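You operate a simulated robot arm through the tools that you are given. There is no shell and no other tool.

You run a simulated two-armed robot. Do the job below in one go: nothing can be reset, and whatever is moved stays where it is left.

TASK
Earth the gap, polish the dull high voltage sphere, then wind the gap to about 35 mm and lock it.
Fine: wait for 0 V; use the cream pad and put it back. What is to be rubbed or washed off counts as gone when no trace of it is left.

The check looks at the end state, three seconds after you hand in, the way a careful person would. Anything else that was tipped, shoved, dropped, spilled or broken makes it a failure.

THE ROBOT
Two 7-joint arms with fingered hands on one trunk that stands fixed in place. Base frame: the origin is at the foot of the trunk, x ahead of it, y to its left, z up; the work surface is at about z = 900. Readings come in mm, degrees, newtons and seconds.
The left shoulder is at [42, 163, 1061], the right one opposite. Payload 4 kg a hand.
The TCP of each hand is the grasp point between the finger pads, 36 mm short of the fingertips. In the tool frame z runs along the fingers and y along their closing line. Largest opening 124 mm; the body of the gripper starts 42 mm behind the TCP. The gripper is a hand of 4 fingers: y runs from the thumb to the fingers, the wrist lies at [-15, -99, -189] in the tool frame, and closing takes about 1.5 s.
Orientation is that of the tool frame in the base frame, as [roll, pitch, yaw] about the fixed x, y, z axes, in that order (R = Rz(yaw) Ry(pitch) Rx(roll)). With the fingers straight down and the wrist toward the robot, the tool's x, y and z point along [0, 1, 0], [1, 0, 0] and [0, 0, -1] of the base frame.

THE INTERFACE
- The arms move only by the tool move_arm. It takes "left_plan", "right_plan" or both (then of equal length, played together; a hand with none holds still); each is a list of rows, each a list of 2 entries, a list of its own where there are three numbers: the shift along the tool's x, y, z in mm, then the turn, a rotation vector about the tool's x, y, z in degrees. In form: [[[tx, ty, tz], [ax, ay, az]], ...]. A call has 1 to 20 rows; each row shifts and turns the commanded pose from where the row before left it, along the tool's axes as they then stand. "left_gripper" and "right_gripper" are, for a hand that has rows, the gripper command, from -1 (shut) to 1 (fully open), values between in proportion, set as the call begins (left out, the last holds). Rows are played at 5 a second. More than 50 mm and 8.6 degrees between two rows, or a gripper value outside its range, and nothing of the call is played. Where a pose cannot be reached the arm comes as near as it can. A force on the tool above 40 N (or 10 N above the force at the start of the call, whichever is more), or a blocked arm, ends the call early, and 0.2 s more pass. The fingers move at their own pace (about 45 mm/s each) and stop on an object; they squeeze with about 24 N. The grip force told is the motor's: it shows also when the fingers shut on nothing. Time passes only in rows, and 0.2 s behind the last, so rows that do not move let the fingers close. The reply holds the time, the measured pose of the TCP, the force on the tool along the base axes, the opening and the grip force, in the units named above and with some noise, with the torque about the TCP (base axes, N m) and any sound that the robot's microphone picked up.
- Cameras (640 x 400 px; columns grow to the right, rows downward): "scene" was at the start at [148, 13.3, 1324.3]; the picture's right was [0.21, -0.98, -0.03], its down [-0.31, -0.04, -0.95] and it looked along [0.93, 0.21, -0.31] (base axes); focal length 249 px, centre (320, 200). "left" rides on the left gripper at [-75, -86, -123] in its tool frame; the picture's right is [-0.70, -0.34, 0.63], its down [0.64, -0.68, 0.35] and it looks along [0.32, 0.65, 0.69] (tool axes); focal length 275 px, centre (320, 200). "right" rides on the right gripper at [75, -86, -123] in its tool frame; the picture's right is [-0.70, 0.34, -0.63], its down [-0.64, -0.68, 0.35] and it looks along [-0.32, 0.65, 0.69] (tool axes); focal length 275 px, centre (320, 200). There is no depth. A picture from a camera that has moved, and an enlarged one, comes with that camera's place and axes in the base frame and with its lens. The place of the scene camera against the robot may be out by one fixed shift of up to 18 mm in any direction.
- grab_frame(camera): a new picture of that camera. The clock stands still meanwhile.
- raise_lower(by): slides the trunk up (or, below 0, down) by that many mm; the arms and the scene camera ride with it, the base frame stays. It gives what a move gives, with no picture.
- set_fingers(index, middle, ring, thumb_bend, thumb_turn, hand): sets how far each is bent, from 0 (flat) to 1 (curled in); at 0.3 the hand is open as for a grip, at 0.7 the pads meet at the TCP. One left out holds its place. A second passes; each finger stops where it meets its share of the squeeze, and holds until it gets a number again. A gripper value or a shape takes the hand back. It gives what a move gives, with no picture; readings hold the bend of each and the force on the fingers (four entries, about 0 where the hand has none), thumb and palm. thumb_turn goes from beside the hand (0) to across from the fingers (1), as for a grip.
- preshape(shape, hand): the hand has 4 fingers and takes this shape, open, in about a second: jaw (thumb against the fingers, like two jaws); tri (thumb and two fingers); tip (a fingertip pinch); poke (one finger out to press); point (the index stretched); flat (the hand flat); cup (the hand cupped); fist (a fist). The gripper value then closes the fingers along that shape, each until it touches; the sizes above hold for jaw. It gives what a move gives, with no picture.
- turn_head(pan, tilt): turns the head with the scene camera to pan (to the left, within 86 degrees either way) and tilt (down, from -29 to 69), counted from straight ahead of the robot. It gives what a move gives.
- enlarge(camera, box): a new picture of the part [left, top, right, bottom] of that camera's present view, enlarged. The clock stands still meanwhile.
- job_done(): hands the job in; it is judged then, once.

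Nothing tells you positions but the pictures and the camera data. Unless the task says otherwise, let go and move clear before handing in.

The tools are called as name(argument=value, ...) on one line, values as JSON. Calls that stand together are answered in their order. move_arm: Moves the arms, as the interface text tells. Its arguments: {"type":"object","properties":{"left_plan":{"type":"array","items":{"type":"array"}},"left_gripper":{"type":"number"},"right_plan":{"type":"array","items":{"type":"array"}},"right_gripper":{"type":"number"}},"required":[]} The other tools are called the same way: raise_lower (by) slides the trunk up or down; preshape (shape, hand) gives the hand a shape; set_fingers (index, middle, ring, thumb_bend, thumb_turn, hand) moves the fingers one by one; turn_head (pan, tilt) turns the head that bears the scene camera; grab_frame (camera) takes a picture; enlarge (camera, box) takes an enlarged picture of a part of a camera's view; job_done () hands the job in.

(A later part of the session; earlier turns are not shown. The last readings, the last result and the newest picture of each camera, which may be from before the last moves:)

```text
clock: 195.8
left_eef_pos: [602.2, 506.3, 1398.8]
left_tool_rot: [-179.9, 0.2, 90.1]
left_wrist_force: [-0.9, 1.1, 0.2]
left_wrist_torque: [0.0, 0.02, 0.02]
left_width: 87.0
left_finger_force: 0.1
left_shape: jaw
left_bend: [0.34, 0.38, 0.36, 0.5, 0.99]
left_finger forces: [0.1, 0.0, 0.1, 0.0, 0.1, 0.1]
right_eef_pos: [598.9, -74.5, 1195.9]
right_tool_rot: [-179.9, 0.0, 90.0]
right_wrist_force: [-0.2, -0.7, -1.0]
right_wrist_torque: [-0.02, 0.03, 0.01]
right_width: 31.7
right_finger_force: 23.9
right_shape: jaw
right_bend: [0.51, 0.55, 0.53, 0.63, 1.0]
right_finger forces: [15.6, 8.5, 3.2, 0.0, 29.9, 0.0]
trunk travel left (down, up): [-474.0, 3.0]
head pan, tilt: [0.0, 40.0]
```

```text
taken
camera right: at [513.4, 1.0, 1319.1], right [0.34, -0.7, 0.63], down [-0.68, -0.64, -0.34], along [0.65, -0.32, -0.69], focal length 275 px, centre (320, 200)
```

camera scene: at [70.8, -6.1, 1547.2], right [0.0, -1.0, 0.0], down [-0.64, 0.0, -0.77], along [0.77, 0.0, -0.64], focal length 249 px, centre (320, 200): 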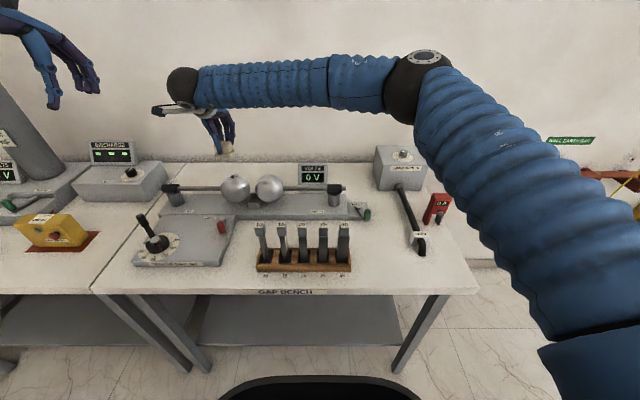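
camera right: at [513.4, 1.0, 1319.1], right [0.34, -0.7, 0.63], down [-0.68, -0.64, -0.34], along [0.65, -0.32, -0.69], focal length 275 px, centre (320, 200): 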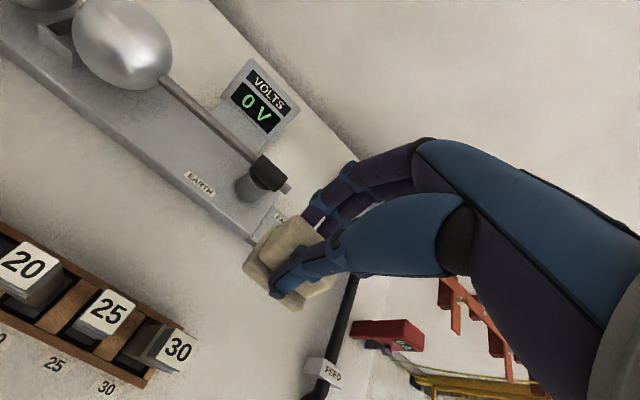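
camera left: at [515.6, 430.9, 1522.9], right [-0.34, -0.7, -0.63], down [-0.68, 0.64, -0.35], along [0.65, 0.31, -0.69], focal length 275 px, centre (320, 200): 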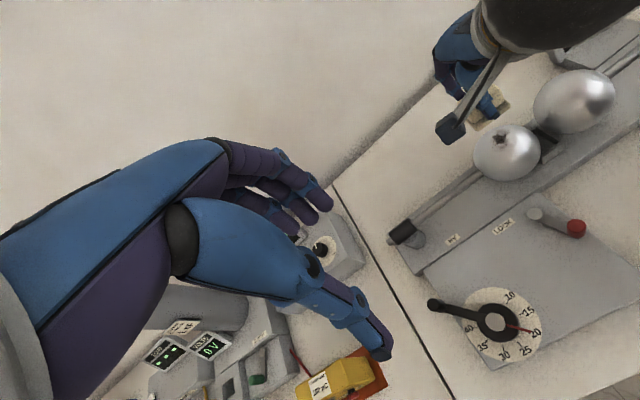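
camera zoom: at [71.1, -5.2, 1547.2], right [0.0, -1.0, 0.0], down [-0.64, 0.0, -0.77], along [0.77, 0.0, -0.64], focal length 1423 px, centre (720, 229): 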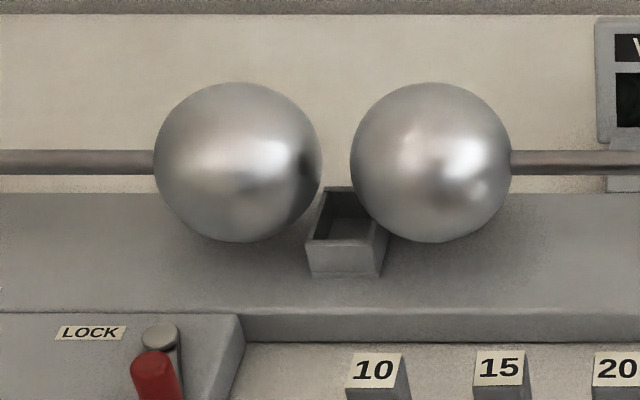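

The sphere is clean from every view. Now the pad goes back; first I check whether it shifted in the grip.

enlarge(camera="right", box=[200, 180, 360, 340])

enlarge(camera="scene", box=[290, 120, 400, 240])

```text
2.50 times, centred on (280, 260) of right
camera zoom: at [513.4, 1.0, 1319.1], right [0.34, -0.7, 0.63], down [-0.68, -0.64, -0.34], along [0.65, -0.32, -0.69], focal length 688 px, centre (420, 50)
```

zoom: 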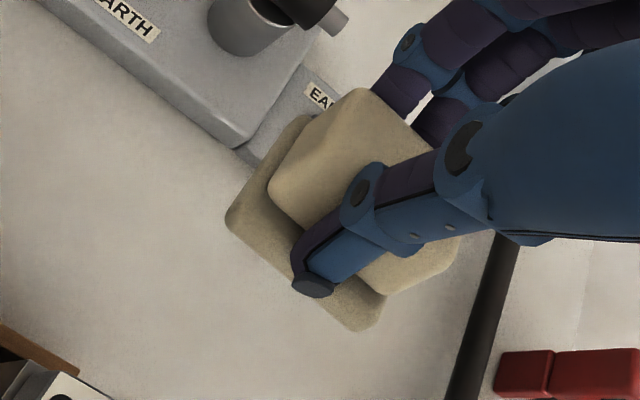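

```text
3.33 times, centred on (345, 180) of scene
camera zoom: at [71.1, -5.2, 1547.2], right [0.0, -1.0, 0.0], down [-0.64, 0.0, -0.77], along [0.77, 0.0, -0.64], focal length 830 px, centre (237, 267)
```

zoom: 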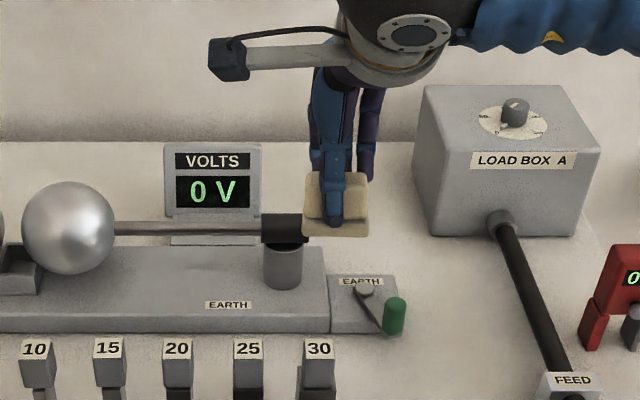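

move_arm(right_plan=[[[-28.1, -13.4, 15], [0, 0, 0]], [[-28.1, -13.4, 20], [0, 0, 0]], [[-28.1, -13.4, 30], [0, 0, 0]], [[-28.2, -13.5, 31], [0, 0, -2.3]], [[0, 0, 0], [-5, 0, 0]], [[0, 0, 0], [0, 0, 0]]])

move_arm(right_plan=[[[0, -3, 35], [0, 0, 0]], [[0, -3, 35], [0, 0, 0]], [[0, -3, 34], [0, 0, 0]], [[0, -1.5, 17], [0, 0, 0]], [[0, 0, 0], [0, 0, 0]]])

grab_frame(camera="right")

enlarge(camera="scene", box=[350, 210, 430, 280])

```text
clock: 197.2
left_eef_pos: [602.1, 502.2, 1400.3]
left_tool_rot: [-179.9, 0.0, 89.9]
left_wrist_force: [1.3, 0.0, 0.1]
left_wrist_torque: [0.01, 0.02, 0.03]
left_width: 86.9
left_finger_force: 0.0
left_shape: jaw
left_bend: [0.34, 0.38, 0.36, 0.5, 0.99]
left_finger forces: [0.1, 0.0, 0.1, 0.0, 0.0, 0.0]
right_eef_pos: [544.8, -188.6, 1099.3]
right_tool_rot: [175.1, 0.0, 92.3]
right_wrist_force: [-0.7, 0.5, -0.6]
right_wrist_torque: [-0.01, 0.01, -0.02]
right_width: 31.7
right_finger_force: 24.0
right_shape: jaw
right_bend: [0.51, 0.55, 0.53, 0.63, 1.0]
right_finger forces: [15.4, 8.4, 3.1, 0.0, 29.7, 0.1]
trunk travel left (down, up): [-474.0, 3.0]
head pan, tilt: [0.0, 40.0]
```

```text
clock: 198.4
left_eef_pos: [601.8, 504.4, 1400.0]
left_tool_rot: [-179.9, 0.2, 90.1]
left_wrist_force: [0.3, 0.4, 0.2]
left_wrist_torque: [-0.02, 0.02, 0.02]
left_width: 86.8
left_finger_force: 0.0
left_shape: jaw
left_bend: [0.34, 0.38, 0.36, 0.5, 0.99]
left_finger forces: [0.0, 0.1, 0.1, 0.0, 0.0, 0.0]
right_eef_pos: [544.5, -189.2, 977.3]
right_tool_rot: [175.1, 0.1, 92.3]
right_wrist_force: [-0.1, -0.3, -1.0]
right_wrist_torque: [-0.02, 0.03, -0.01]
right_width: 31.7
right_finger_force: 23.8
right_shape: jaw
right_bend: [0.51, 0.55, 0.53, 0.63, 1.0]
right_finger forces: [15.3, 8.4, 3.1, 0.0, 29.4, 0.0]
trunk travel left (down, up): [-474.0, 3.0]
head pan, tilt: [0.0, 40.0]
```

```text
taken
camera right: at [445.0, -117.2, 1092.5], right [0.31, -0.68, 0.66], down [-0.62, -0.67, -0.4], along [0.72, -0.29, -0.63], focal length 275 px, centre (320, 200)
```

right: 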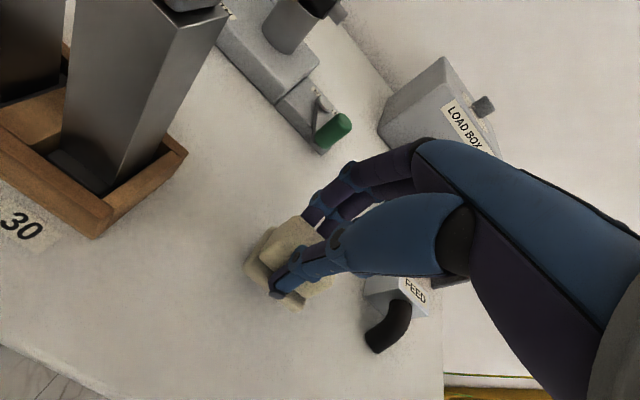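

```text
5.71 times, centred on (390, 245) of scene
camera zoom: at [70.3, -6.9, 1547.3], right [0.0, -1.0, 0.0], down [-0.64, 0.0, -0.77], along [0.77, 0.0, -0.64], focal length 1423 px, centre (-80, -57)
```

zoom: 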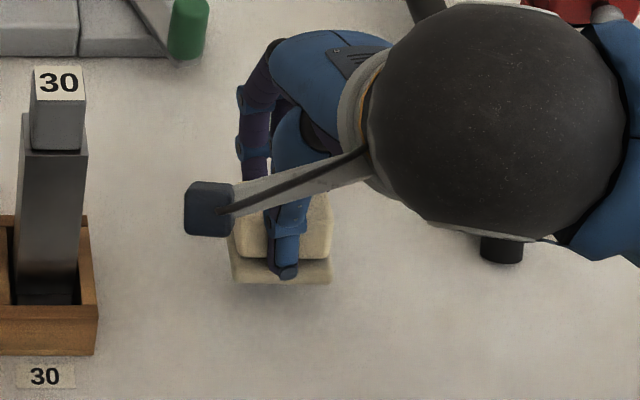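

move_arm(right_plan=[[[0, -0.6, 7], [0, 0, 0]], [[0, -0.4, 5], [0, 0, 0]], [[0, 0, 0], [0, 0, 0]]])

move_arm(right_plan=[[[0, -0.3, 3], [0, 0, 0]], [[0, 0, 0], [0, 0, 0]]])

move_arm(right_plan=[[[0, -0.3, 3], [0, 0, 0]], [[0, 0, 0], [0, 0, 0]]])

```text
clock: 199.2
left_eef_pos: [602.1, 502.2, 1399.6]
left_tool_rot: [-179.9, -0.1, 90.0]
left_wrist_force: [1.4, 0.6, 0.1]
left_wrist_torque: [-0.02, 0.01, 0.01]
left_width: 86.9
left_finger_force: 0.0
left_shape: jaw
left_bend: [0.34, 0.38, 0.36, 0.5, 0.99]
left_finger forces: [0.1, 0.0, 0.1, 0.0, 0.0, 0.0]
right_eef_pos: [544.3, -188.3, 965.1]
right_tool_rot: [175.1, 0.0, 92.4]
right_wrist_force: [-0.6, 0.4, 0.1]
right_wrist_torque: [0.01, -0.03, -0.02]
right_width: 31.8
right_finger_force: 23.9
right_shape: jaw
right_bend: [0.51, 0.55, 0.53, 0.63, 1.0]
right_finger forces: [15.5, 8.4, 3.0, 0.0, 29.5, 0.0]
trunk travel left (down, up): [-474.0, 3.0]
head pan, tilt: [0.0, 40.0]
```

```text
clock: 199.8
left_eef_pos: [602.3, 504.0, 1400.3]
left_tool_rot: [-179.8, 0.0, 90.0]
left_wrist_force: [0.8, -0.1, 0.5]
left_wrist_torque: [0.01, -0.03, 0.04]
left_width: 87.1
left_finger_force: 0.0
left_shape: jaw
left_bend: [0.34, 0.38, 0.36, 0.5, 0.99]
left_finger forces: [0.0, 0.0, 0.0, 0.0, 0.0, 0.0]
right_eef_pos: [543.4, -189.3, 962.8]
right_tool_rot: [175.1, 0.0, 92.3]
right_wrist_force: [-0.5, -0.2, -0.6]
right_wrist_torque: [-0.01, 0.01, -0.01]
right_width: 31.5
right_finger_force: 23.7
right_shape: jaw
right_bend: [0.51, 0.55, 0.53, 0.63, 1.0]
right_finger forces: [15.4, 8.4, 3.0, 0.0, 29.6, 0.1]
trunk travel left (down, up): [-474.0, 3.0]
head pan, tilt: [0.0, 40.0]
```

```text
clock: 200.4
left_eef_pos: [601.2, 503.3, 1399.4]
left_tool_rot: [-179.9, 0.0, 89.9]
left_wrist_force: [0.0, -0.5, -0.6]
left_wrist_torque: [0.0, 0.01, 0.01]
left_width: 86.9
left_finger_force: 0.1
left_shape: jaw
left_bend: [0.34, 0.38, 0.36, 0.5, 0.99]
left_finger forces: [0.0, 0.0, 0.0, 0.0, 0.0, 0.0]
right_eef_pos: [543.3, -188.8, 959.9]
right_tool_rot: [175.0, 0.0, 92.3]
right_wrist_force: [-0.6, -0.6, 0.1]
right_wrist_torque: [0.02, -0.02, 0.02]
right_width: 31.9
right_finger_force: 23.9
right_shape: jaw
right_bend: [0.51, 0.55, 0.53, 0.63, 1.0]
right_finger forces: [15.4, 8.4, 3.1, 0.0, 29.8, 0.0]
trunk travel left (down, up): [-474.0, 3.0]
head pan, tilt: [0.0, 40.0]
```

move_arm(right_plan=[[[0, 0.8, 3], [0, 0, 0]], [[0, 0, 0], [0, 0, 0]]])

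move_arm(right_plan=[[[0, -0.2, 2], [0, 0, 0]], [[0, 0, 0], [0, 0, 0]]])

enlarge(camera="scene", box=[350, 210, 430, 280])

```text
clock: 201.0
left_eef_pos: [600.5, 503.3, 1400.4]
left_tool_rot: [-179.8, 0.0, 90.0]
left_wrist_force: [-0.3, 0.2, 0.2]
left_wrist_torque: [0.03, 0.01, 0.01]
left_width: 86.8
left_finger_force: 0.2
left_shape: jaw
left_bend: [0.34, 0.38, 0.36, 0.5, 0.99]
left_finger forces: [0.0, 0.0, 0.1, 0.1, 0.0, 0.0]
right_eef_pos: [545.3, -188.6, 956.9]
right_tool_rot: [175.1, 0.1, 92.4]
right_wrist_force: [-3.3, -2.3, 14.4]
right_wrist_torque: [0.05, -0.24, -0.02]
right_width: 31.9
right_finger_force: 23.9
right_shape: jaw
right_bend: [0.51, 0.55, 0.54, 0.63, 1.0]
right_finger forces: [15.8, 8.3, 3.2, 0.1, 36.9, 0.0]
trunk travel left (down, up): [-474.0, 3.0]
head pan, tilt: [0.0, 40.0]
```

```text
clock: 201.6
left_eef_pos: [598.3, 503.7, 1401.0]
left_tool_rot: [-179.9, 0.0, 90.0]
left_wrist_force: [0.6, 0.0, -1.4]
left_wrist_torque: [-0.01, -0.02, 0.0]
left_width: 86.9
left_finger_force: 0.0
left_shape: jaw
left_bend: [0.34, 0.38, 0.36, 0.5, 0.99]
left_finger forces: [0.1, 0.1, 0.1, 0.0, 0.0, 0.0]
right_eef_pos: [544.4, -188.0, 955.8]
right_tool_rot: [174.9, 0.0, 92.3]
right_wrist_force: [-6.7, -3.5, 25.2]
right_wrist_torque: [-0.02, -0.42, -0.03]
right_width: 34.3
right_finger_force: 24.3
right_shape: jaw
right_bend: [0.51, 0.55, 0.54, 0.62, 1.0]
right_finger forces: [16.0, 8.3, 3.0, 0.0, 39.2, 0.0]
trunk travel left (down, up): [-474.0, 3.0]
head pan, tilt: [0.0, 40.0]
```

```text
5.71 times, centred on (390, 245) of scene
camera zoom: at [68.4, -6.8, 1547.4], right [0.0, -1.0, 0.0], down [-0.64, 0.0, -0.77], along [0.77, 0.0, -0.64], focal length 1423 px, centre (-80, -57)
```

zoom: 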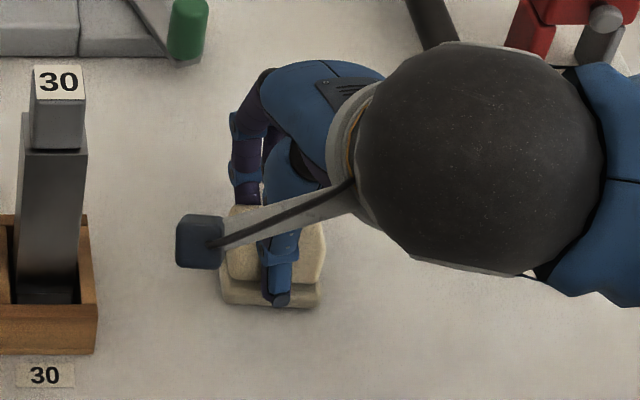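

move_arm(right_plan=[[[0, 0.1, -1.8], [0, 0, 0]], [[0, 0, 0], [0, 0, 0]]])

move_arm(right_plan=[[[0, 0, 0], [0, 0, 0]], [[0, 0, -1], [0, 0, 0]], [[0, 0, -2], [0, 0, 0]], [[0, 0, 0], [0, 0, 0]]], right_gripper=0.1)

enlarge(camera="scene", box=[350, 210, 430, 280])

enlarge(camera="right", box=[200, 180, 360, 340])

```text
clock: 202.2
left_eef_pos: [600.4, 502.2, 1400.6]
left_tool_rot: [-179.9, 0.0, 90.1]
left_wrist_force: [-0.1, 0.1, 0.2]
left_wrist_torque: [-0.04, 0.01, 0.03]
left_width: 86.8
left_finger_force: 0.1
left_shape: jaw
left_bend: [0.34, 0.38, 0.36, 0.5, 0.99]
left_finger forces: [0.0, 0.0, 0.0, 0.1, 0.0, 0.1]
right_eef_pos: [543.9, -186.8, 956.9]
right_tool_rot: [175.0, 0.0, 92.3]
right_wrist_force: [-0.9, -2.2, 13.9]
right_wrist_torque: [0.0, -0.37, -0.05]
right_width: 34.2
right_finger_force: 24.1
right_shape: jaw
right_bend: [0.51, 0.55, 0.54, 0.62, 1.0]
right_finger forces: [16.5, 8.4, 3.1, 0.1, 33.3, 0.0]
trunk travel left (down, up): [-474.0, 3.0]
head pan, tilt: [0.0, 40.0]
```

```text
clock: 203.2
left_eef_pos: [601.7, 503.0, 1400.4]
left_tool_rot: [-179.9, -0.1, 89.9]
left_wrist_force: [-0.1, 0.6, -0.8]
left_wrist_torque: [-0.02, 0.01, -0.03]
left_width: 86.7
left_finger_force: 0.1
left_shape: jaw
left_bend: [0.34, 0.38, 0.36, 0.5, 0.99]
left_finger forces: [0.0, 0.0, 0.0, 0.0, 0.1, 0.0]
right_eef_pos: [545.0, -187.4, 959.7]
right_tool_rot: [175.0, 0.0, 92.3]
right_wrist_force: [-0.6, 1.4, -0.1]
right_wrist_torque: [0.03, -0.01, -0.01]
right_width: 67.8
right_finger_force: 0.0
right_shape: jaw
right_bend: [0.4, 0.44, 0.42, 0.54, 1.0]
right_finger forces: [0.1, 0.0, 0.0, 0.0, 0.1, 0.0]
trunk travel left (down, up): [-474.0, 3.0]
head pan, tilt: [0.0, 40.0]
```

```text
5.71 times, centred on (390, 245) of scene
camera zoom: at [70.6, -7.0, 1547.2], right [0.0, -1.0, 0.0], down [-0.64, 0.0, -0.77], along [0.77, 0.0, -0.64], focal length 1423 px, centre (-80, -57)
```

zoom: 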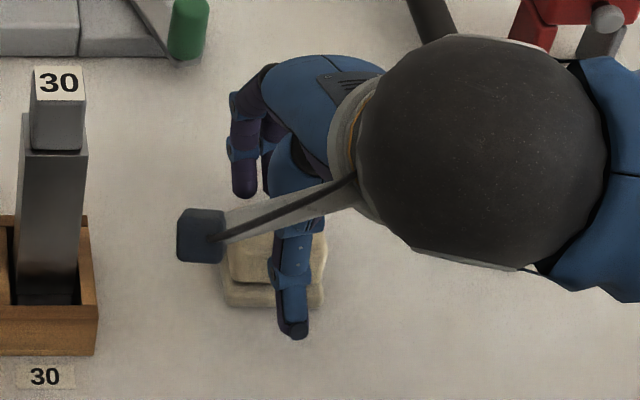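

```text
2.50 times, centred on (280, 260) of right
camera zoom: at [446.0, -116.4, 1074.9], right [0.31, -0.68, 0.66], down [-0.62, -0.67, -0.4], along [0.72, -0.29, -0.63], focal length 688 px, centre (420, 50)
```

zoom: 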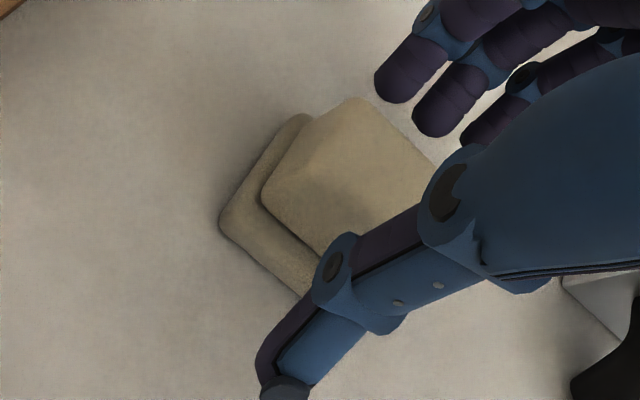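

move_arm(right_plan=[[[0, 1, -20], [0, 0, 0]], [[0, 2, -30], [0, 0, 0]], [[0, 3, -40], [0, 0, 0]], [[0, 3, -40], [5, 0, 0]], [[0, 0, -40], [0, 0, 0]], [[-40, 0, -20], [0, 0, 0]], [[-40, 0, -20], [0, 0, 0]], [[-40, 0, -20], [0, 0, 0]], [[-40, 0, -10], [0, 0, 0]], [[-40, 0, 0], [0, 0, 0]], [[-40, 0, 0], [0, 0, 0]], [[-40, 0, 0], [0, 0, 0]], [[-40, 0, 0], [0, 0, 0]], [[0, 0, 0], [0, 0, 0]]])

grab_frame(camera="scene")

enlarge(camera="scene", box=[350, 210, 430, 280])

```text
clock: 206.2
left_eef_pos: [602.1, 504.2, 1399.7]
left_tool_rot: [-179.9, 0.0, 90.0]
left_wrist_force: [0.2, -0.2, 0.9]
left_wrist_torque: [-0.04, 0.09, 0.01]
left_width: 87.2
left_finger_force: 0.0
left_shape: jaw
left_bend: [0.34, 0.38, 0.36, 0.5, 0.99]
left_finger forces: [0.0, 0.1, 0.1, 0.0, 0.1, 0.0]
right_eef_pos: [556.6, -508.1, 1198.9]
right_tool_rot: [-179.9, 0.1, 92.3]
right_wrist_force: [0.5, -0.6, -0.4]
right_wrist_torque: [0.0, 0.02, 0.03]
right_width: 68.0
right_finger_force: 0.0
right_shape: jaw
right_bend: [0.4, 0.44, 0.42, 0.54, 0.99]
right_finger forces: [0.0, 0.0, 0.0, 0.0, 0.0, 0.0]
trunk travel left (down, up): [-474.0, 3.0]
head pan, tilt: [0.0, 40.0]
```

```text
taken
camera scene: at [71.0, -6.8, 1547.2], right [0.0, -1.0, 0.0], down [-0.64, 0.0, -0.77], along [0.77, 0.0, -0.64], focal length 249 px, centre (320, 200)
```

scene: 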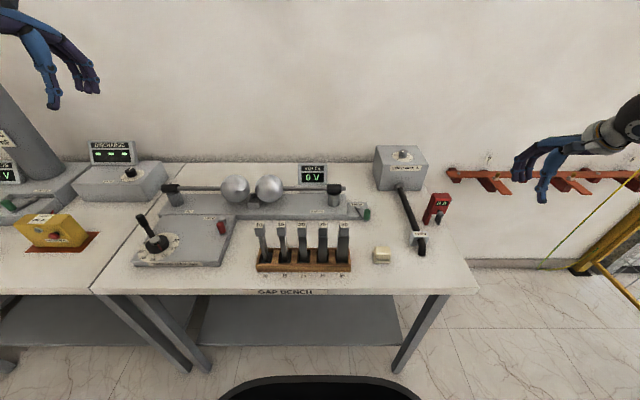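

```text
5.71 times, centred on (390, 245) of scene
camera zoom: at [71.0, -6.8, 1547.2], right [0.0, -1.0, 0.0], down [-0.64, 0.0, -0.77], along [0.77, 0.0, -0.64], focal length 1423 px, centre (-80, -57)
```

zoom: 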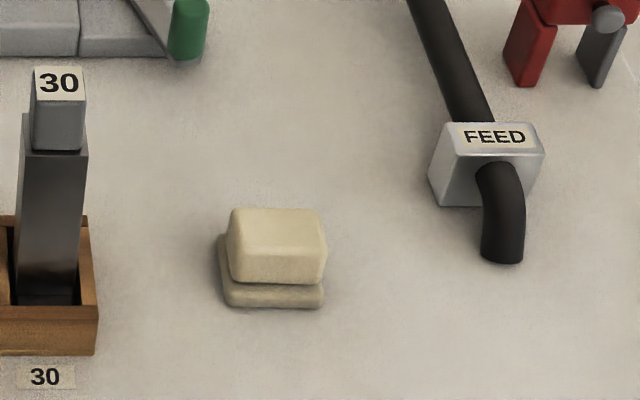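

The pad is back in its place. Next is the gap crank: a close look at dial and handle.

enlarge(camera="left", box=[420, 190, 620, 380])

enlarge(camera="scene", box=[120, 190, 250, 290])

```text
2.11 times, centred on (520, 285) of left
camera zoom: at [516.0, 430.0, 1523.0], right [-0.34, -0.7, -0.63], down [-0.68, 0.64, -0.34], along [0.65, 0.31, -0.69], focal length 580 px, centre (-101, 21)
```

zoom: 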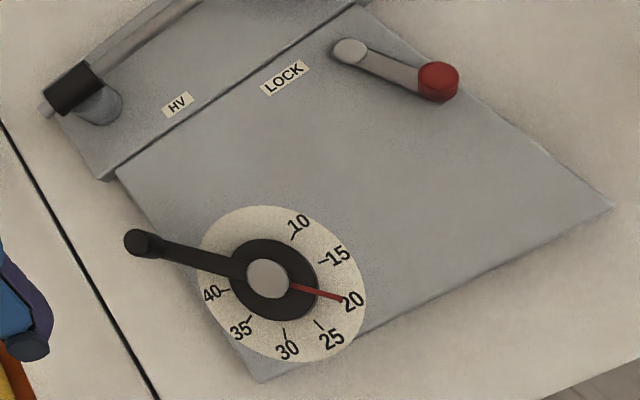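

```text
4.00 times, centred on (185, 240) of scene
camera zoom: at [71.0, -6.8, 1547.2], right [0.0, -1.0, 0.0], down [-0.64, 0.0, -0.77], along [0.77, 0.0, -0.64], focal length 996 px, centre (860, 40)
```

zoom: 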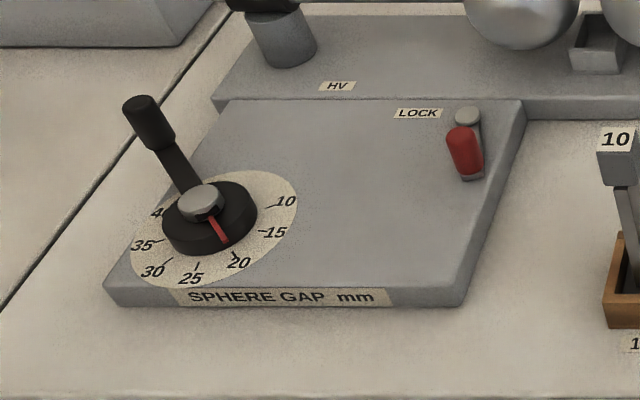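

The crank handle is a vertical grip at about (637,562), z 957–1002, on a 87 mm arm about the hub (575,501); pointer at 20. I'll grip it with the left hand from above and lead it clockwise to 35.

move_arm(left_plan=[[[7.3, 3.8, 40], [0, 0, 0]], [[7.3, 3.8, 40], [0, 0, 0]], [[7.3, 3.8, 40], [0, 0, 0]], [[7.3, 3.8, 40], [0, 0, 0]], [[7.3, 3.8, 40], [0, 0, 0]], [[7.3, 3.8, 40], [0, 0, 0]], [[7.3, 3.8, 40], [0, 0, 0]], [[7.3, 3.8, 40], [0, 0, 0]], [[0, 0, 0], [0, 0, 0]]], left_gripper=0.3)

grab_frame(camera="left")

enlarge(camera="scene", box=[90, 120, 250, 290])

```text
clock: 208.2
left_eef_pos: [632.2, 561.9, 1079.1]
left_tool_rot: [-179.8, -0.1, 90.0]
left_wrist_force: [-0.1, -0.4, -0.2]
left_wrist_torque: [0.0, 0.01, 0.01]
left_width: 81.2
left_finger_force: 0.0
left_shape: jaw
left_bend: [0.36, 0.4, 0.38, 0.51, 0.99]
left_finger forces: [0.0, 0.0, 0.0, 0.1, 0.1, 0.1]
right_eef_pos: [554.2, -506.8, 1199.2]
right_tool_rot: [-179.9, 0.0, 92.3]
right_wrist_force: [-0.1, 0.2, -0.4]
right_wrist_torque: [-0.02, 0.01, 0.01]
right_width: 68.0
right_finger_force: 0.0
right_shape: jaw
right_bend: [0.4, 0.44, 0.42, 0.54, 0.99]
right_finger forces: [0.0, 0.0, 0.1, 0.1, 0.0, 0.1]
trunk travel left (down, up): [-474.0, 3.0]
head pan, tilt: [0.0, 40.0]
```

```text
taken
camera left: at [545.3, 488.6, 1202.8], right [-0.34, -0.7, -0.63], down [-0.68, 0.64, -0.34], along [0.65, 0.32, -0.69], focal length 275 px, centre (320, 200)
```

left: 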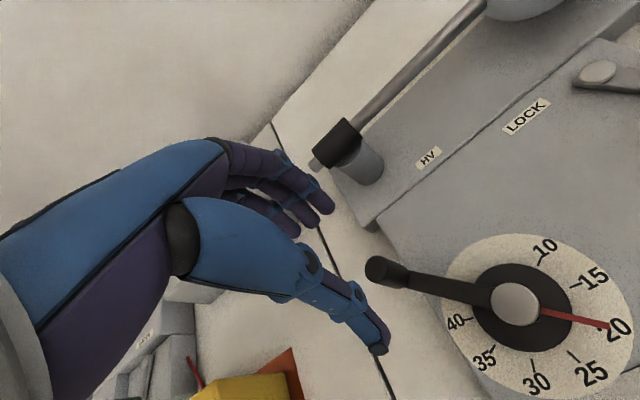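

```text
2.35 times, centred on (170, 205) of scene
camera zoom: at [70.0, -7.5, 1547.3], right [0.0, -1.0, 0.0], down [-0.64, 0.0, -0.77], along [0.77, 0.0, -0.64], focal length 586 px, centre (673, 188)
```

zoom: 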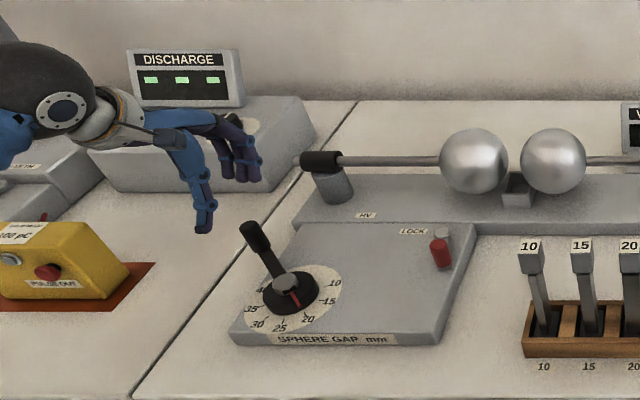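

move_arm(left_plan=[[[-1, -3, 20], [0, 0, 0]], [[0, 0, 20], [0, 0, 0]], [[0, 0, 15], [0, 0, 0]], [[0, 0, 8], [0, 0, 0]], [[0, 0, 0], [0, 0, 0]]])

grab_frame(camera="left")

enlarge(camera="scene", box=[110, 160, 210, 270])

```text
clock: 209.4
left_eef_pos: [628.2, 562.0, 1016.3]
left_tool_rot: [-179.9, 0.0, 90.0]
left_wrist_force: [-0.1, 0.0, 0.1]
left_wrist_torque: [0.0, 0.01, 0.03]
left_width: 81.1
left_finger_force: 0.1
left_shape: jaw
left_bend: [0.36, 0.4, 0.38, 0.51, 0.99]
left_finger forces: [0.0, 0.0, 0.0, 0.0, 0.1, 0.1]
right_eef_pos: [555.9, -508.3, 1199.3]
right_tool_rot: [-179.9, 0.0, 92.2]
right_wrist_force: [-0.5, 0.8, -0.3]
right_wrist_torque: [-0.03, 0.01, 0.0]
right_width: 68.0
right_finger_force: 0.0
right_shape: jaw
right_bend: [0.4, 0.44, 0.42, 0.54, 0.99]
right_finger forces: [0.0, 0.0, 0.1, 0.1, 0.0, 0.0]
trunk travel left (down, up): [-474.0, 3.0]
head pan, tilt: [0.0, 40.0]
```

```text
taken
camera left: at [542.3, 487.7, 1140.7], right [-0.34, -0.7, -0.63], down [-0.68, 0.65, -0.34], along [0.65, 0.31, -0.69], focal length 275 px, centre (320, 200)
```

left: 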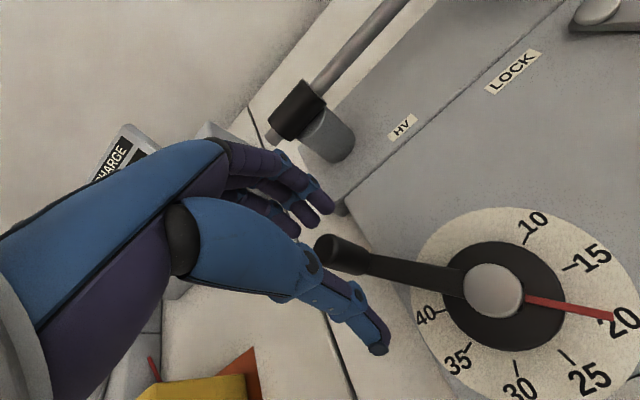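

```text
3.64 times, centred on (160, 215) of scene
camera zoom: at [70.3, -7.2, 1547.2], right [0.0, -1.0, 0.0], down [-0.64, 0.0, -0.77], along [0.77, 0.0, -0.64], focal length 906 px, centre (902, 146)
```

zoom: 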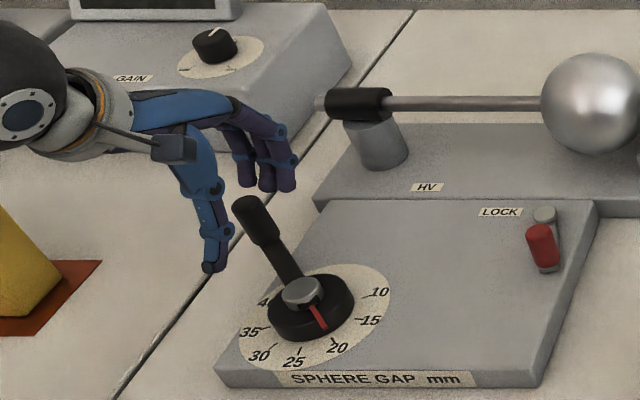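

move_arm(left_plan=[[[-3, 1, 0], [0, 0, 0]], [[0, 0, 0], [0, 0, 0]], [[0, 0, 0], [0, 0, 0]], [[0, 0, 0], [0, 0, 0]], [[0, 0, 0], [0, 0, 0]], [[0, 0, 0], [0, 0, 0]], [[0, 0, 0], [0, 0, 0]]], left_gripper=-1)

grab_frame(camera="left")

enlarge(camera="scene", box=[110, 160, 210, 270])

```text
clock: 211.0
left_eef_pos: [628.4, 558.5, 1017.0]
left_tool_rot: [-179.9, -0.1, 90.1]
left_wrist_force: [-5.0, -3.5, -0.3]
left_wrist_torque: [-0.11, -0.28, -0.1]
left_width: 21.2
left_finger_force: 23.9
left_shape: jaw
left_bend: [0.59, 0.58, 0.65, 0.65, 1.0]
left_finger forces: [11.0, 8.8, 0.0, 0.0, 24.4, 0.0]
right_eef_pos: [554.9, -507.1, 1199.5]
right_tool_rot: [180.0, -0.1, 92.3]
right_wrist_force: [0.5, 0.5, 0.2]
right_wrist_torque: [-0.01, 0.0, 0.02]
right_width: 67.9
right_finger_force: 0.1
right_shape: jaw
right_bend: [0.4, 0.44, 0.42, 0.54, 0.99]
right_finger forces: [0.0, 0.0, 0.1, 0.0, 0.0, 0.0]
trunk travel left (down, up): [-474.0, 3.0]
head pan, tilt: [0.0, 40.0]
```

```text
taken
camera left: at [542.7, 484.2, 1141.1], right [-0.34, -0.7, -0.63], down [-0.68, 0.65, -0.34], along [0.65, 0.31, -0.69], focal length 275 px, centre (320, 200)
```

left: 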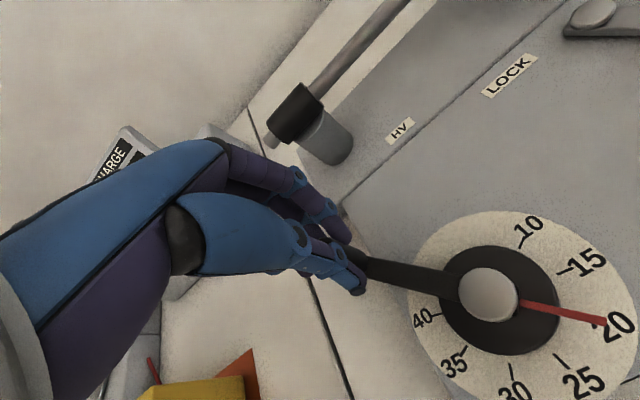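

```text
3.64 times, centred on (160, 215) of scene
camera zoom: at [69.7, -7.5, 1547.3], right [0.0, -1.0, 0.0], down [-0.64, 0.0, -0.77], along [0.77, 0.0, -0.64], focal length 906 px, centre (902, 146)
```

zoom: 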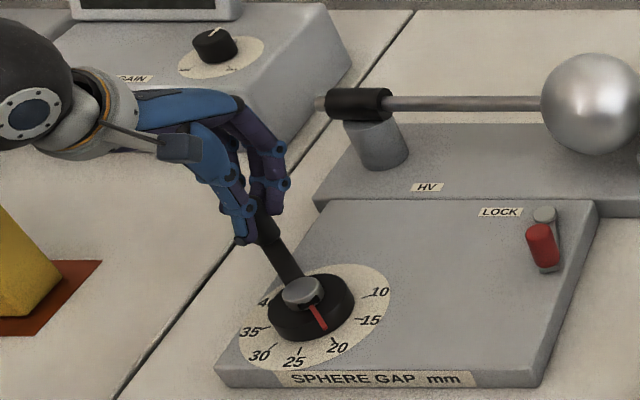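

Gripped. I lead it clockwise in small arcs, watching the force.

move_arm(left_plan=[[[-5.5, 4.8, 0], [0, 0, 0]], [[-5.9, 4.3, 0], [0, 0, 0]], [[-6.3, 3.8, 0], [0, 0, 0]], [[0, 0, 0], [0, 0, 0]]])

enlarge(camera="scene", box=[110, 160, 210, 270])

```text
clock: 212.0
left_eef_pos: [642.4, 539.8, 1017.1]
left_tool_rot: [-179.9, 0.1, 90.0]
left_wrist_force: [1.1, -0.1, 0.1]
left_wrist_torque: [-0.01, 0.0, -0.01]
left_width: 8.7
left_finger_force: 23.9
left_shape: jaw
left_bend: [0.73, 0.64, 0.65, 0.75, 1.0]
left_finger forces: [0.1, 0.8, 0.0, 0.0, 0.0, 0.0]
right_eef_pos: [553.0, -506.6, 1200.2]
right_tool_rot: [-179.9, 0.0, 92.3]
right_wrist_force: [-0.6, -0.3, 0.5]
right_wrist_torque: [-0.05, 0.02, -0.02]
right_width: 67.9
right_finger_force: 0.1
right_shape: jaw
right_bend: [0.4, 0.44, 0.42, 0.54, 0.99]
right_finger forces: [0.0, 0.0, 0.0, 0.0, 0.0, 0.0]
trunk travel left (down, up): [-474.0, 3.0]
head pan, tilt: [0.0, 40.0]
```

```text
3.64 times, centred on (160, 215) of scene
camera zoom: at [69.8, -6.8, 1547.3], right [0.0, -1.0, 0.0], down [-0.64, 0.0, -0.77], along [0.77, 0.0, -0.64], focal length 906 px, centre (902, 146)
```

zoom: 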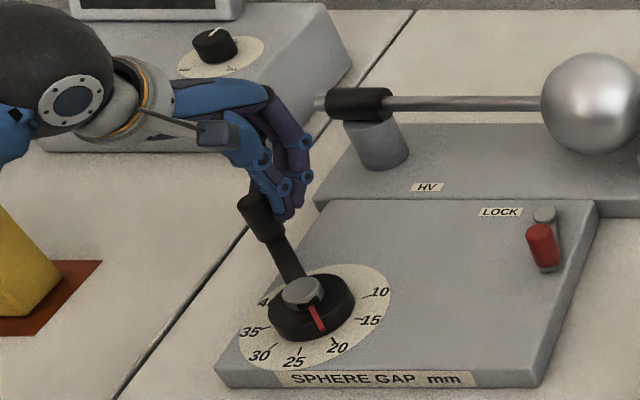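

The handle slipped out of the grip and the crank did not move – most likely the LOCK lever is currently engaged. I'll lift off and look at the lock lever.

move_arm(left_plan=[[[0, 0, -30], [0, 0, 0]], [[0, 0, -40], [0, 0, 0]], [[-30, 0, -30], [0, 0, 0]], [[-40, -10, -10], [0, 0, 0]], [[-40, -10, 0], [0, 0, 0]], [[-40, -10, 0], [0, 0, 0]], [[0, 0, 0], [0, 0, 0]]])

preshape(hand="left", shape="poke")

grab_frame(camera="left")

enlarge(camera="scene", box=[110, 160, 270, 290])

```text
clock: 213.6
left_eef_pos: [613.1, 389.9, 1126.3]
left_tool_rot: [-179.8, -0.1, 90.1]
left_wrist_force: [0.4, -0.2, -0.3]
left_wrist_torque: [-0.01, 0.02, 0.0]
left_width: 8.3
left_finger_force: 24.2
left_shape: jaw
left_bend: [0.73, 0.73, 0.65, 0.75, 1.0]
left_finger forces: [0.1, 0.0, 0.0, 0.0, 0.0, 0.0]
right_eef_pos: [553.7, -507.5, 1198.8]
right_tool_rot: [-179.9, 0.0, 92.2]
right_wrist_force: [-0.9, 0.2, 0.8]
right_wrist_torque: [-0.02, -0.01, -0.04]
right_width: 67.9
right_finger_force: 0.0
right_shape: jaw
right_bend: [0.4, 0.44, 0.42, 0.54, 0.99]
right_finger forces: [0.0, 0.0, 0.0, 0.0, 0.0, 0.0]
trunk travel left (down, up): [-474.0, 3.0]
head pan, tilt: [0.0, 40.0]
```

```text
clock: 214.5
left_eef_pos: [613.1, 390.0, 1126.1]
left_tool_rot: [-179.9, -0.1, 90.0]
left_wrist_force: [-0.1, -0.2, -0.3]
left_wrist_torque: [0.01, 0.01, 0.02]
left_width: 0.0
left_finger_force: 0.1
left_shape: poke
left_bend: [0.7, 0.7, 0.99, 0.0, 1.0]
left_finger forces: [0.0, 0.1, 0.0, 0.1, 0.0, 0.1]
right_eef_pos: [554.9, -507.5, 1199.8]
right_tool_rot: [-179.9, -0.1, 92.2]
right_wrist_force: [-0.1, 0.5, -0.7]
right_wrist_torque: [-0.01, -0.01, -0.03]
right_width: 67.7
right_finger_force: 0.0
right_shape: jaw
right_bend: [0.4, 0.44, 0.42, 0.54, 0.99]
right_finger forces: [0.1, 0.0, 0.0, 0.0, 0.1, 0.1]
trunk travel left (down, up): [-474.0, 3.0]
head pan, tilt: [0.0, 40.0]
```

```text
taken
camera left: at [527.1, 316.1, 1249.6], right [-0.34, -0.7, -0.63], down [-0.68, 0.65, -0.34], along [0.65, 0.32, -0.69], focal length 275 px, centre (320, 200)
```

left: 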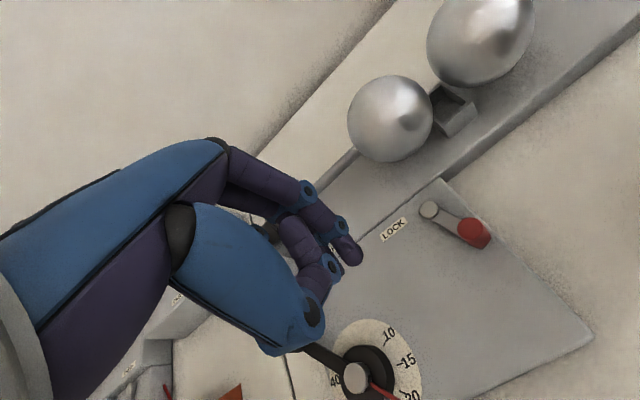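

```text
3.08 times, centred on (190, 225) of scene
camera zoom: at [70.3, -7.2, 1547.2], right [0.0, -1.0, 0.0], down [-0.64, 0.0, -0.77], along [0.77, 0.0, -0.64], focal length 766 px, centre (720, 123)
```

zoom: 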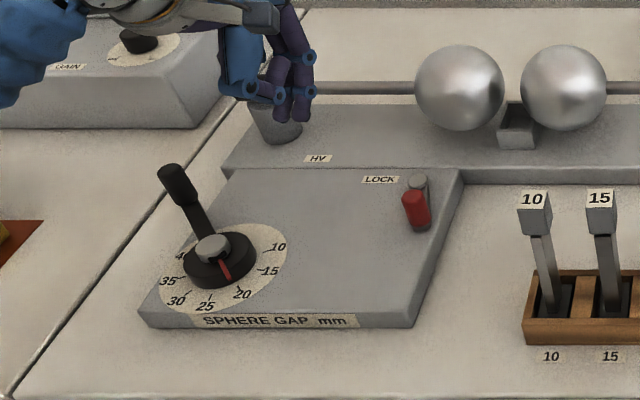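

enlarge(camera="left", box=[400, 180, 520, 270])

enlarge(camera="scene", box=[190, 200, 260, 250])

```text
4.44 times, centred on (460, 225) of left
camera zoom: at [527.1, 316.1, 1249.6], right [-0.34, -0.7, -0.63], down [-0.68, 0.65, -0.34], along [0.65, 0.32, -0.69], focal length 1224 px, centre (-302, 89)
```

zoom: 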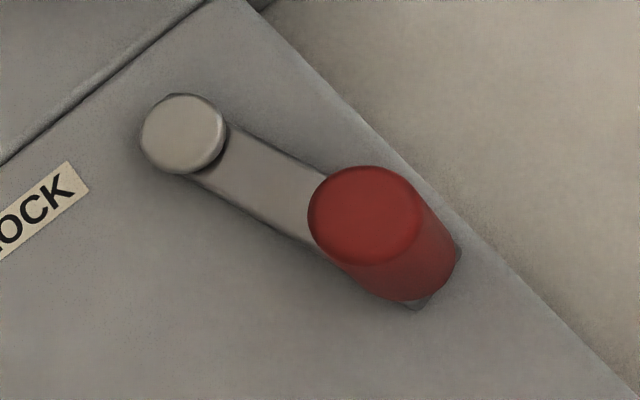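

```text
8.00 times, centred on (225, 225) of scene
camera zoom: at [70.3, -7.2, 1547.2], right [0.0, -1.0, 0.0], down [-0.64, 0.0, -0.77], along [0.77, 0.0, -0.64], focal length 1992 px, centre (1080, 0)
```

zoom: 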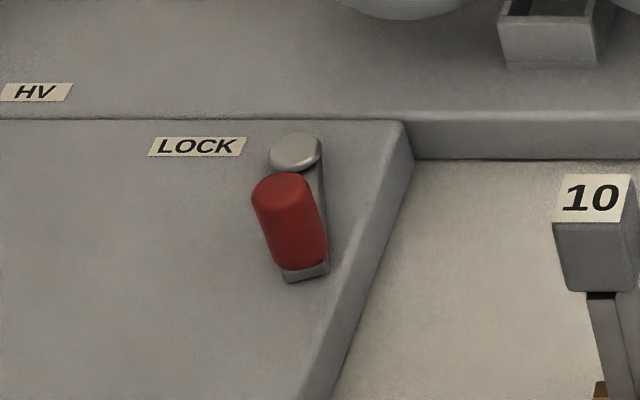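

The lock lever: pivot (687,337), red knob at (629,316), top z≈976 – the same side (+20° past) as the earth lever's "on" stop, so it is presumably locked. I'll push it to the left from its right side to unlock.

move_arm(left_plan=[[[-40, 5, 0], [0, 0, 0]], [[-40, 5, 0], [0, 0, 0]], [[-40, 5, 0], [0, 0, 0]], [[0, 0, 35], [0, 0, 0]], [[0, 0, 35], [0, 0, 0]], [[0, 0, 35], [0, 0, 0]], [[0, 0, 0], [0, 0, 0]]])

grab_frame(camera="scene")

enlarge(camera="scene", box=[180, 170, 290, 270])

grab_frame(camera="left")

```text
clock: 216.1
left_eef_pos: [628.9, 270.2, 1021.2]
left_tool_rot: [-179.8, 0.0, 90.0]
left_wrist_force: [0.0, -0.7, 0.1]
left_wrist_torque: [0.01, 0.03, -0.02]
left_width: 0.0
left_finger_force: 0.1
left_shape: poke
left_bend: [0.7, 0.7, 0.99, 0.0, 1.0]
left_finger forces: [0.0, 0.0, 0.1, 0.0, 0.1, 0.0]
right_eef_pos: [554.6, -508.1, 1199.5]
right_tool_rot: [-179.9, -0.1, 92.3]
right_wrist_force: [-0.2, 0.1, 0.5]
right_wrist_torque: [0.01, 0.02, 0.0]
right_width: 67.9
right_finger_force: 0.0
right_shape: jaw
right_bend: [0.4, 0.44, 0.42, 0.54, 0.99]
right_finger forces: [0.1, 0.0, 0.1, 0.0, 0.0, 0.0]
trunk travel left (down, up): [-474.0, 3.0]
head pan, tilt: [0.0, 40.0]
```

```text
taken
camera scene: at [70.2, -7.1, 1547.3], right [0.0, -1.0, 0.0], down [-0.64, 0.0, -0.77], along [0.77, 0.0, -0.64], focal length 249 px, centre (320, 200)
```

scene: 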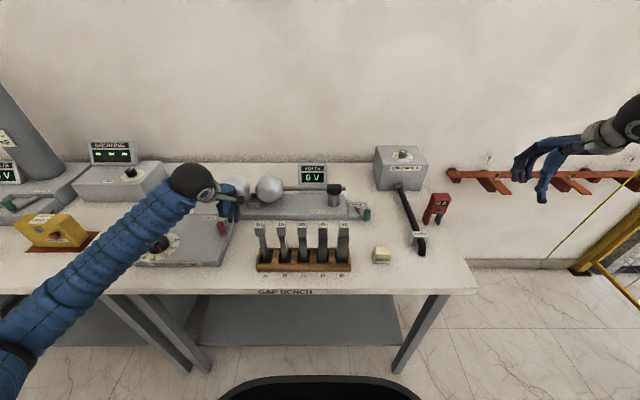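

```text
4.00 times, centred on (235, 220) of scene
camera zoom: at [70.2, -7.1, 1547.3], right [0.0, -1.0, 0.0], down [-0.64, 0.0, -0.77], along [0.77, 0.0, -0.64], focal length 996 px, centre (660, 120)
```

zoom: 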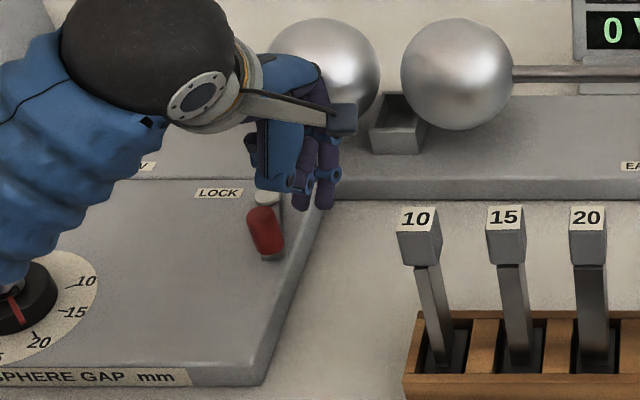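

```text
taken
camera left: at [541.8, 196.8, 1144.5], right [-0.34, -0.7, -0.63], down [-0.68, 0.64, -0.34], along [0.65, 0.32, -0.69], focal length 275 px, centre (320, 200)
```

left: 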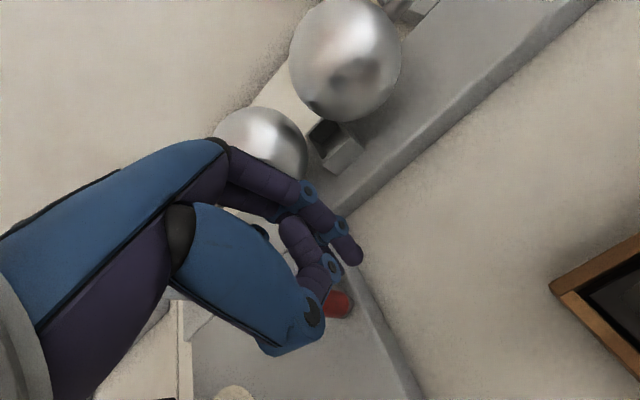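

move_arm(left_plan=[[[0, 0, 17], [0, 0, 0]], [[0, 0, 16], [0, 0, 0]], [[0, 0, 0], [0, 0, 0]]])

enlarge(camera="scene", box=[180, 170, 290, 270])

```text
clock: 216.9
left_eef_pos: [627.4, 269.0, 987.8]
left_tool_rot: [-179.8, 0.0, 90.1]
left_wrist_force: [-0.2, -0.6, 0.6]
left_wrist_torque: [-0.02, -0.05, -0.01]
left_width: 0.0
left_finger_force: 0.0
left_shape: poke
left_bend: [0.7, 0.7, 0.99, 0.0, 1.0]
left_finger forces: [0.1, 0.1, 0.1, 0.0, 0.0, 0.0]
right_eef_pos: [554.6, -507.3, 1199.6]
right_tool_rot: [-179.9, 0.0, 92.2]
right_wrist_force: [0.5, 0.4, -0.4]
right_wrist_torque: [0.0, 0.01, -0.01]
right_width: 67.9
right_finger_force: 0.1
right_shape: jaw
right_bend: [0.4, 0.44, 0.42, 0.54, 0.99]
right_finger forces: [0.0, 0.0, 0.1, 0.0, 0.0, 0.0]
trunk travel left (down, up): [-474.0, 3.0]
head pan, tilt: [0.0, 40.0]
```

```text
4.00 times, centred on (235, 220) of scene
camera zoom: at [70.3, -7.3, 1547.2], right [0.0, -1.0, 0.0], down [-0.64, 0.0, -0.77], along [0.77, 0.0, -0.64], focal length 996 px, centre (660, 120)
```

zoom: 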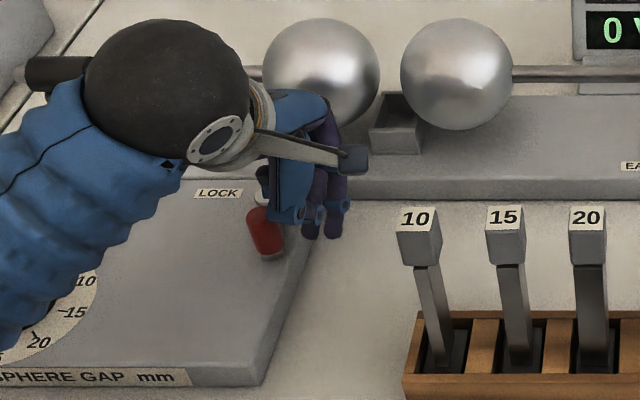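

move_arm(left_plan=[[[8, 0, 0], [0, 0, 0]], [[8, 0, 0], [0, 0, 0]], [[6, 0, 0], [0, 0, 0]], [[6, -1, 0], [0, 0, 0]], [[6, -1, 0], [0, 0, 0]], [[0, 0, 0], [0, 0, 0]]])

enlarge(camera="scene", box=[180, 170, 290, 270])

```text
clock: 218.3
left_eef_pos: [624.8, 305.9, 987.5]
left_tool_rot: [-180.0, 0.0, 90.0]
left_wrist_force: [-1.0, 0.3, 0.0]
left_wrist_torque: [0.0, 0.02, -0.01]
left_width: 0.0
left_finger_force: 0.0
left_shape: poke
left_bend: [0.7, 0.7, 0.99, 0.0, 1.0]
left_finger forces: [0.1, 0.3, 0.1, 0.0, 0.1, 0.1]
right_eef_pos: [554.7, -507.6, 1200.1]
right_tool_rot: [-179.9, 0.0, 92.3]
right_wrist_force: [0.8, 0.1, 0.0]
right_wrist_torque: [0.01, -0.02, 0.02]
right_width: 67.7
right_finger_force: 0.1
right_shape: jaw
right_bend: [0.4, 0.44, 0.42, 0.54, 0.99]
right_finger forces: [0.1, 0.0, 0.0, 0.0, 0.1, 0.1]
trunk travel left (down, up): [-474.0, 3.0]
head pan, tilt: [0.0, 40.0]
```

```text
4.00 times, centred on (235, 220) of scene
camera zoom: at [70.3, -7.4, 1547.2], right [0.0, -1.0, 0.0], down [-0.64, 0.0, -0.77], along [0.77, 0.0, -0.64], focal length 996 px, centre (660, 120)
```

zoom: 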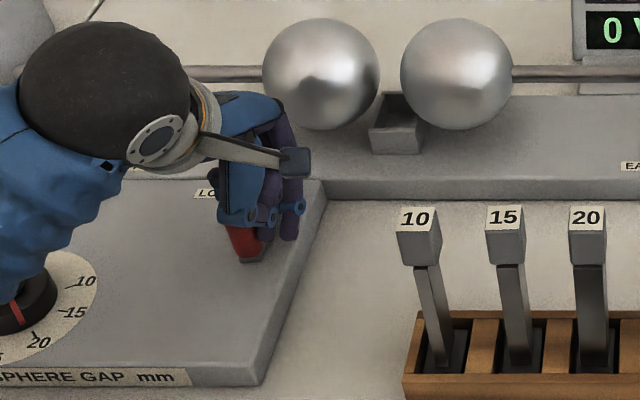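

The lever swings freely. Continue to its other stop.

move_arm(left_plan=[[[6, 0, 0], [0, 0, 0]], [[6, 0, 0], [0, 0, 0]], [[6, 1, 0], [0, 0, 0]], [[5, 1, 0], [0, 0, 0]], [[4, 0, 0], [0, 0, 0]], [[3, 0, 0], [0, 0, 0]], [[0, 0, 0], [0, 0, 0]]])

enlarge(camera="scene", box=[180, 170, 290, 270])

```text
clock: 219.9
left_eef_pos: [627.1, 331.9, 989.6]
left_tool_rot: [-179.9, 0.1, 89.8]
left_wrist_force: [-0.5, -22.0, -0.4]
left_wrist_torque: [-0.66, -0.01, 0.0]
left_width: 0.1
left_finger_force: 0.0
left_shape: poke
left_bend: [0.7, 0.7, 0.99, 0.0, 1.0]
left_finger forces: [0.1, 21.5, 0.0, 0.0, 0.0, 0.0]
right_eef_pos: [553.8, -509.7, 1199.0]
right_tool_rot: [-179.8, -0.1, 92.2]
right_wrist_force: [0.9, 0.2, -0.2]
right_wrist_torque: [0.03, 0.0, 0.05]
right_width: 68.2
right_finger_force: 0.2
right_shape: jaw
right_bend: [0.4, 0.44, 0.42, 0.54, 0.99]
right_finger forces: [0.0, 0.0, 0.0, 0.1, 0.1, 0.0]
trunk travel left (down, up): [-474.0, 3.0]
head pan, tilt: [0.0, 40.0]
```

```text
4.00 times, centred on (235, 220) of scene
camera zoom: at [70.3, -9.3, 1547.2], right [0.0, -1.0, 0.0], down [-0.64, 0.0, -0.77], along [0.77, 0.0, -0.64], focal length 996 px, centre (660, 120)
```

zoom: 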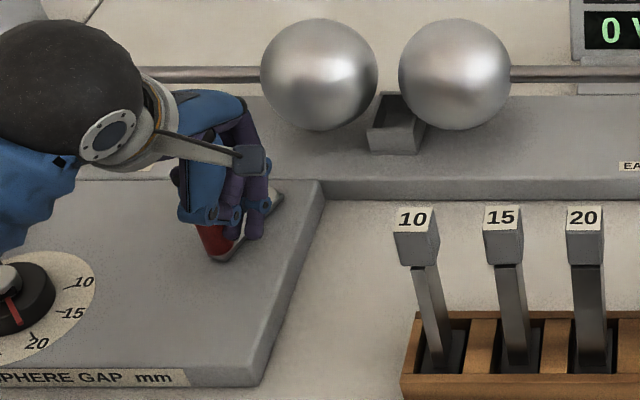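

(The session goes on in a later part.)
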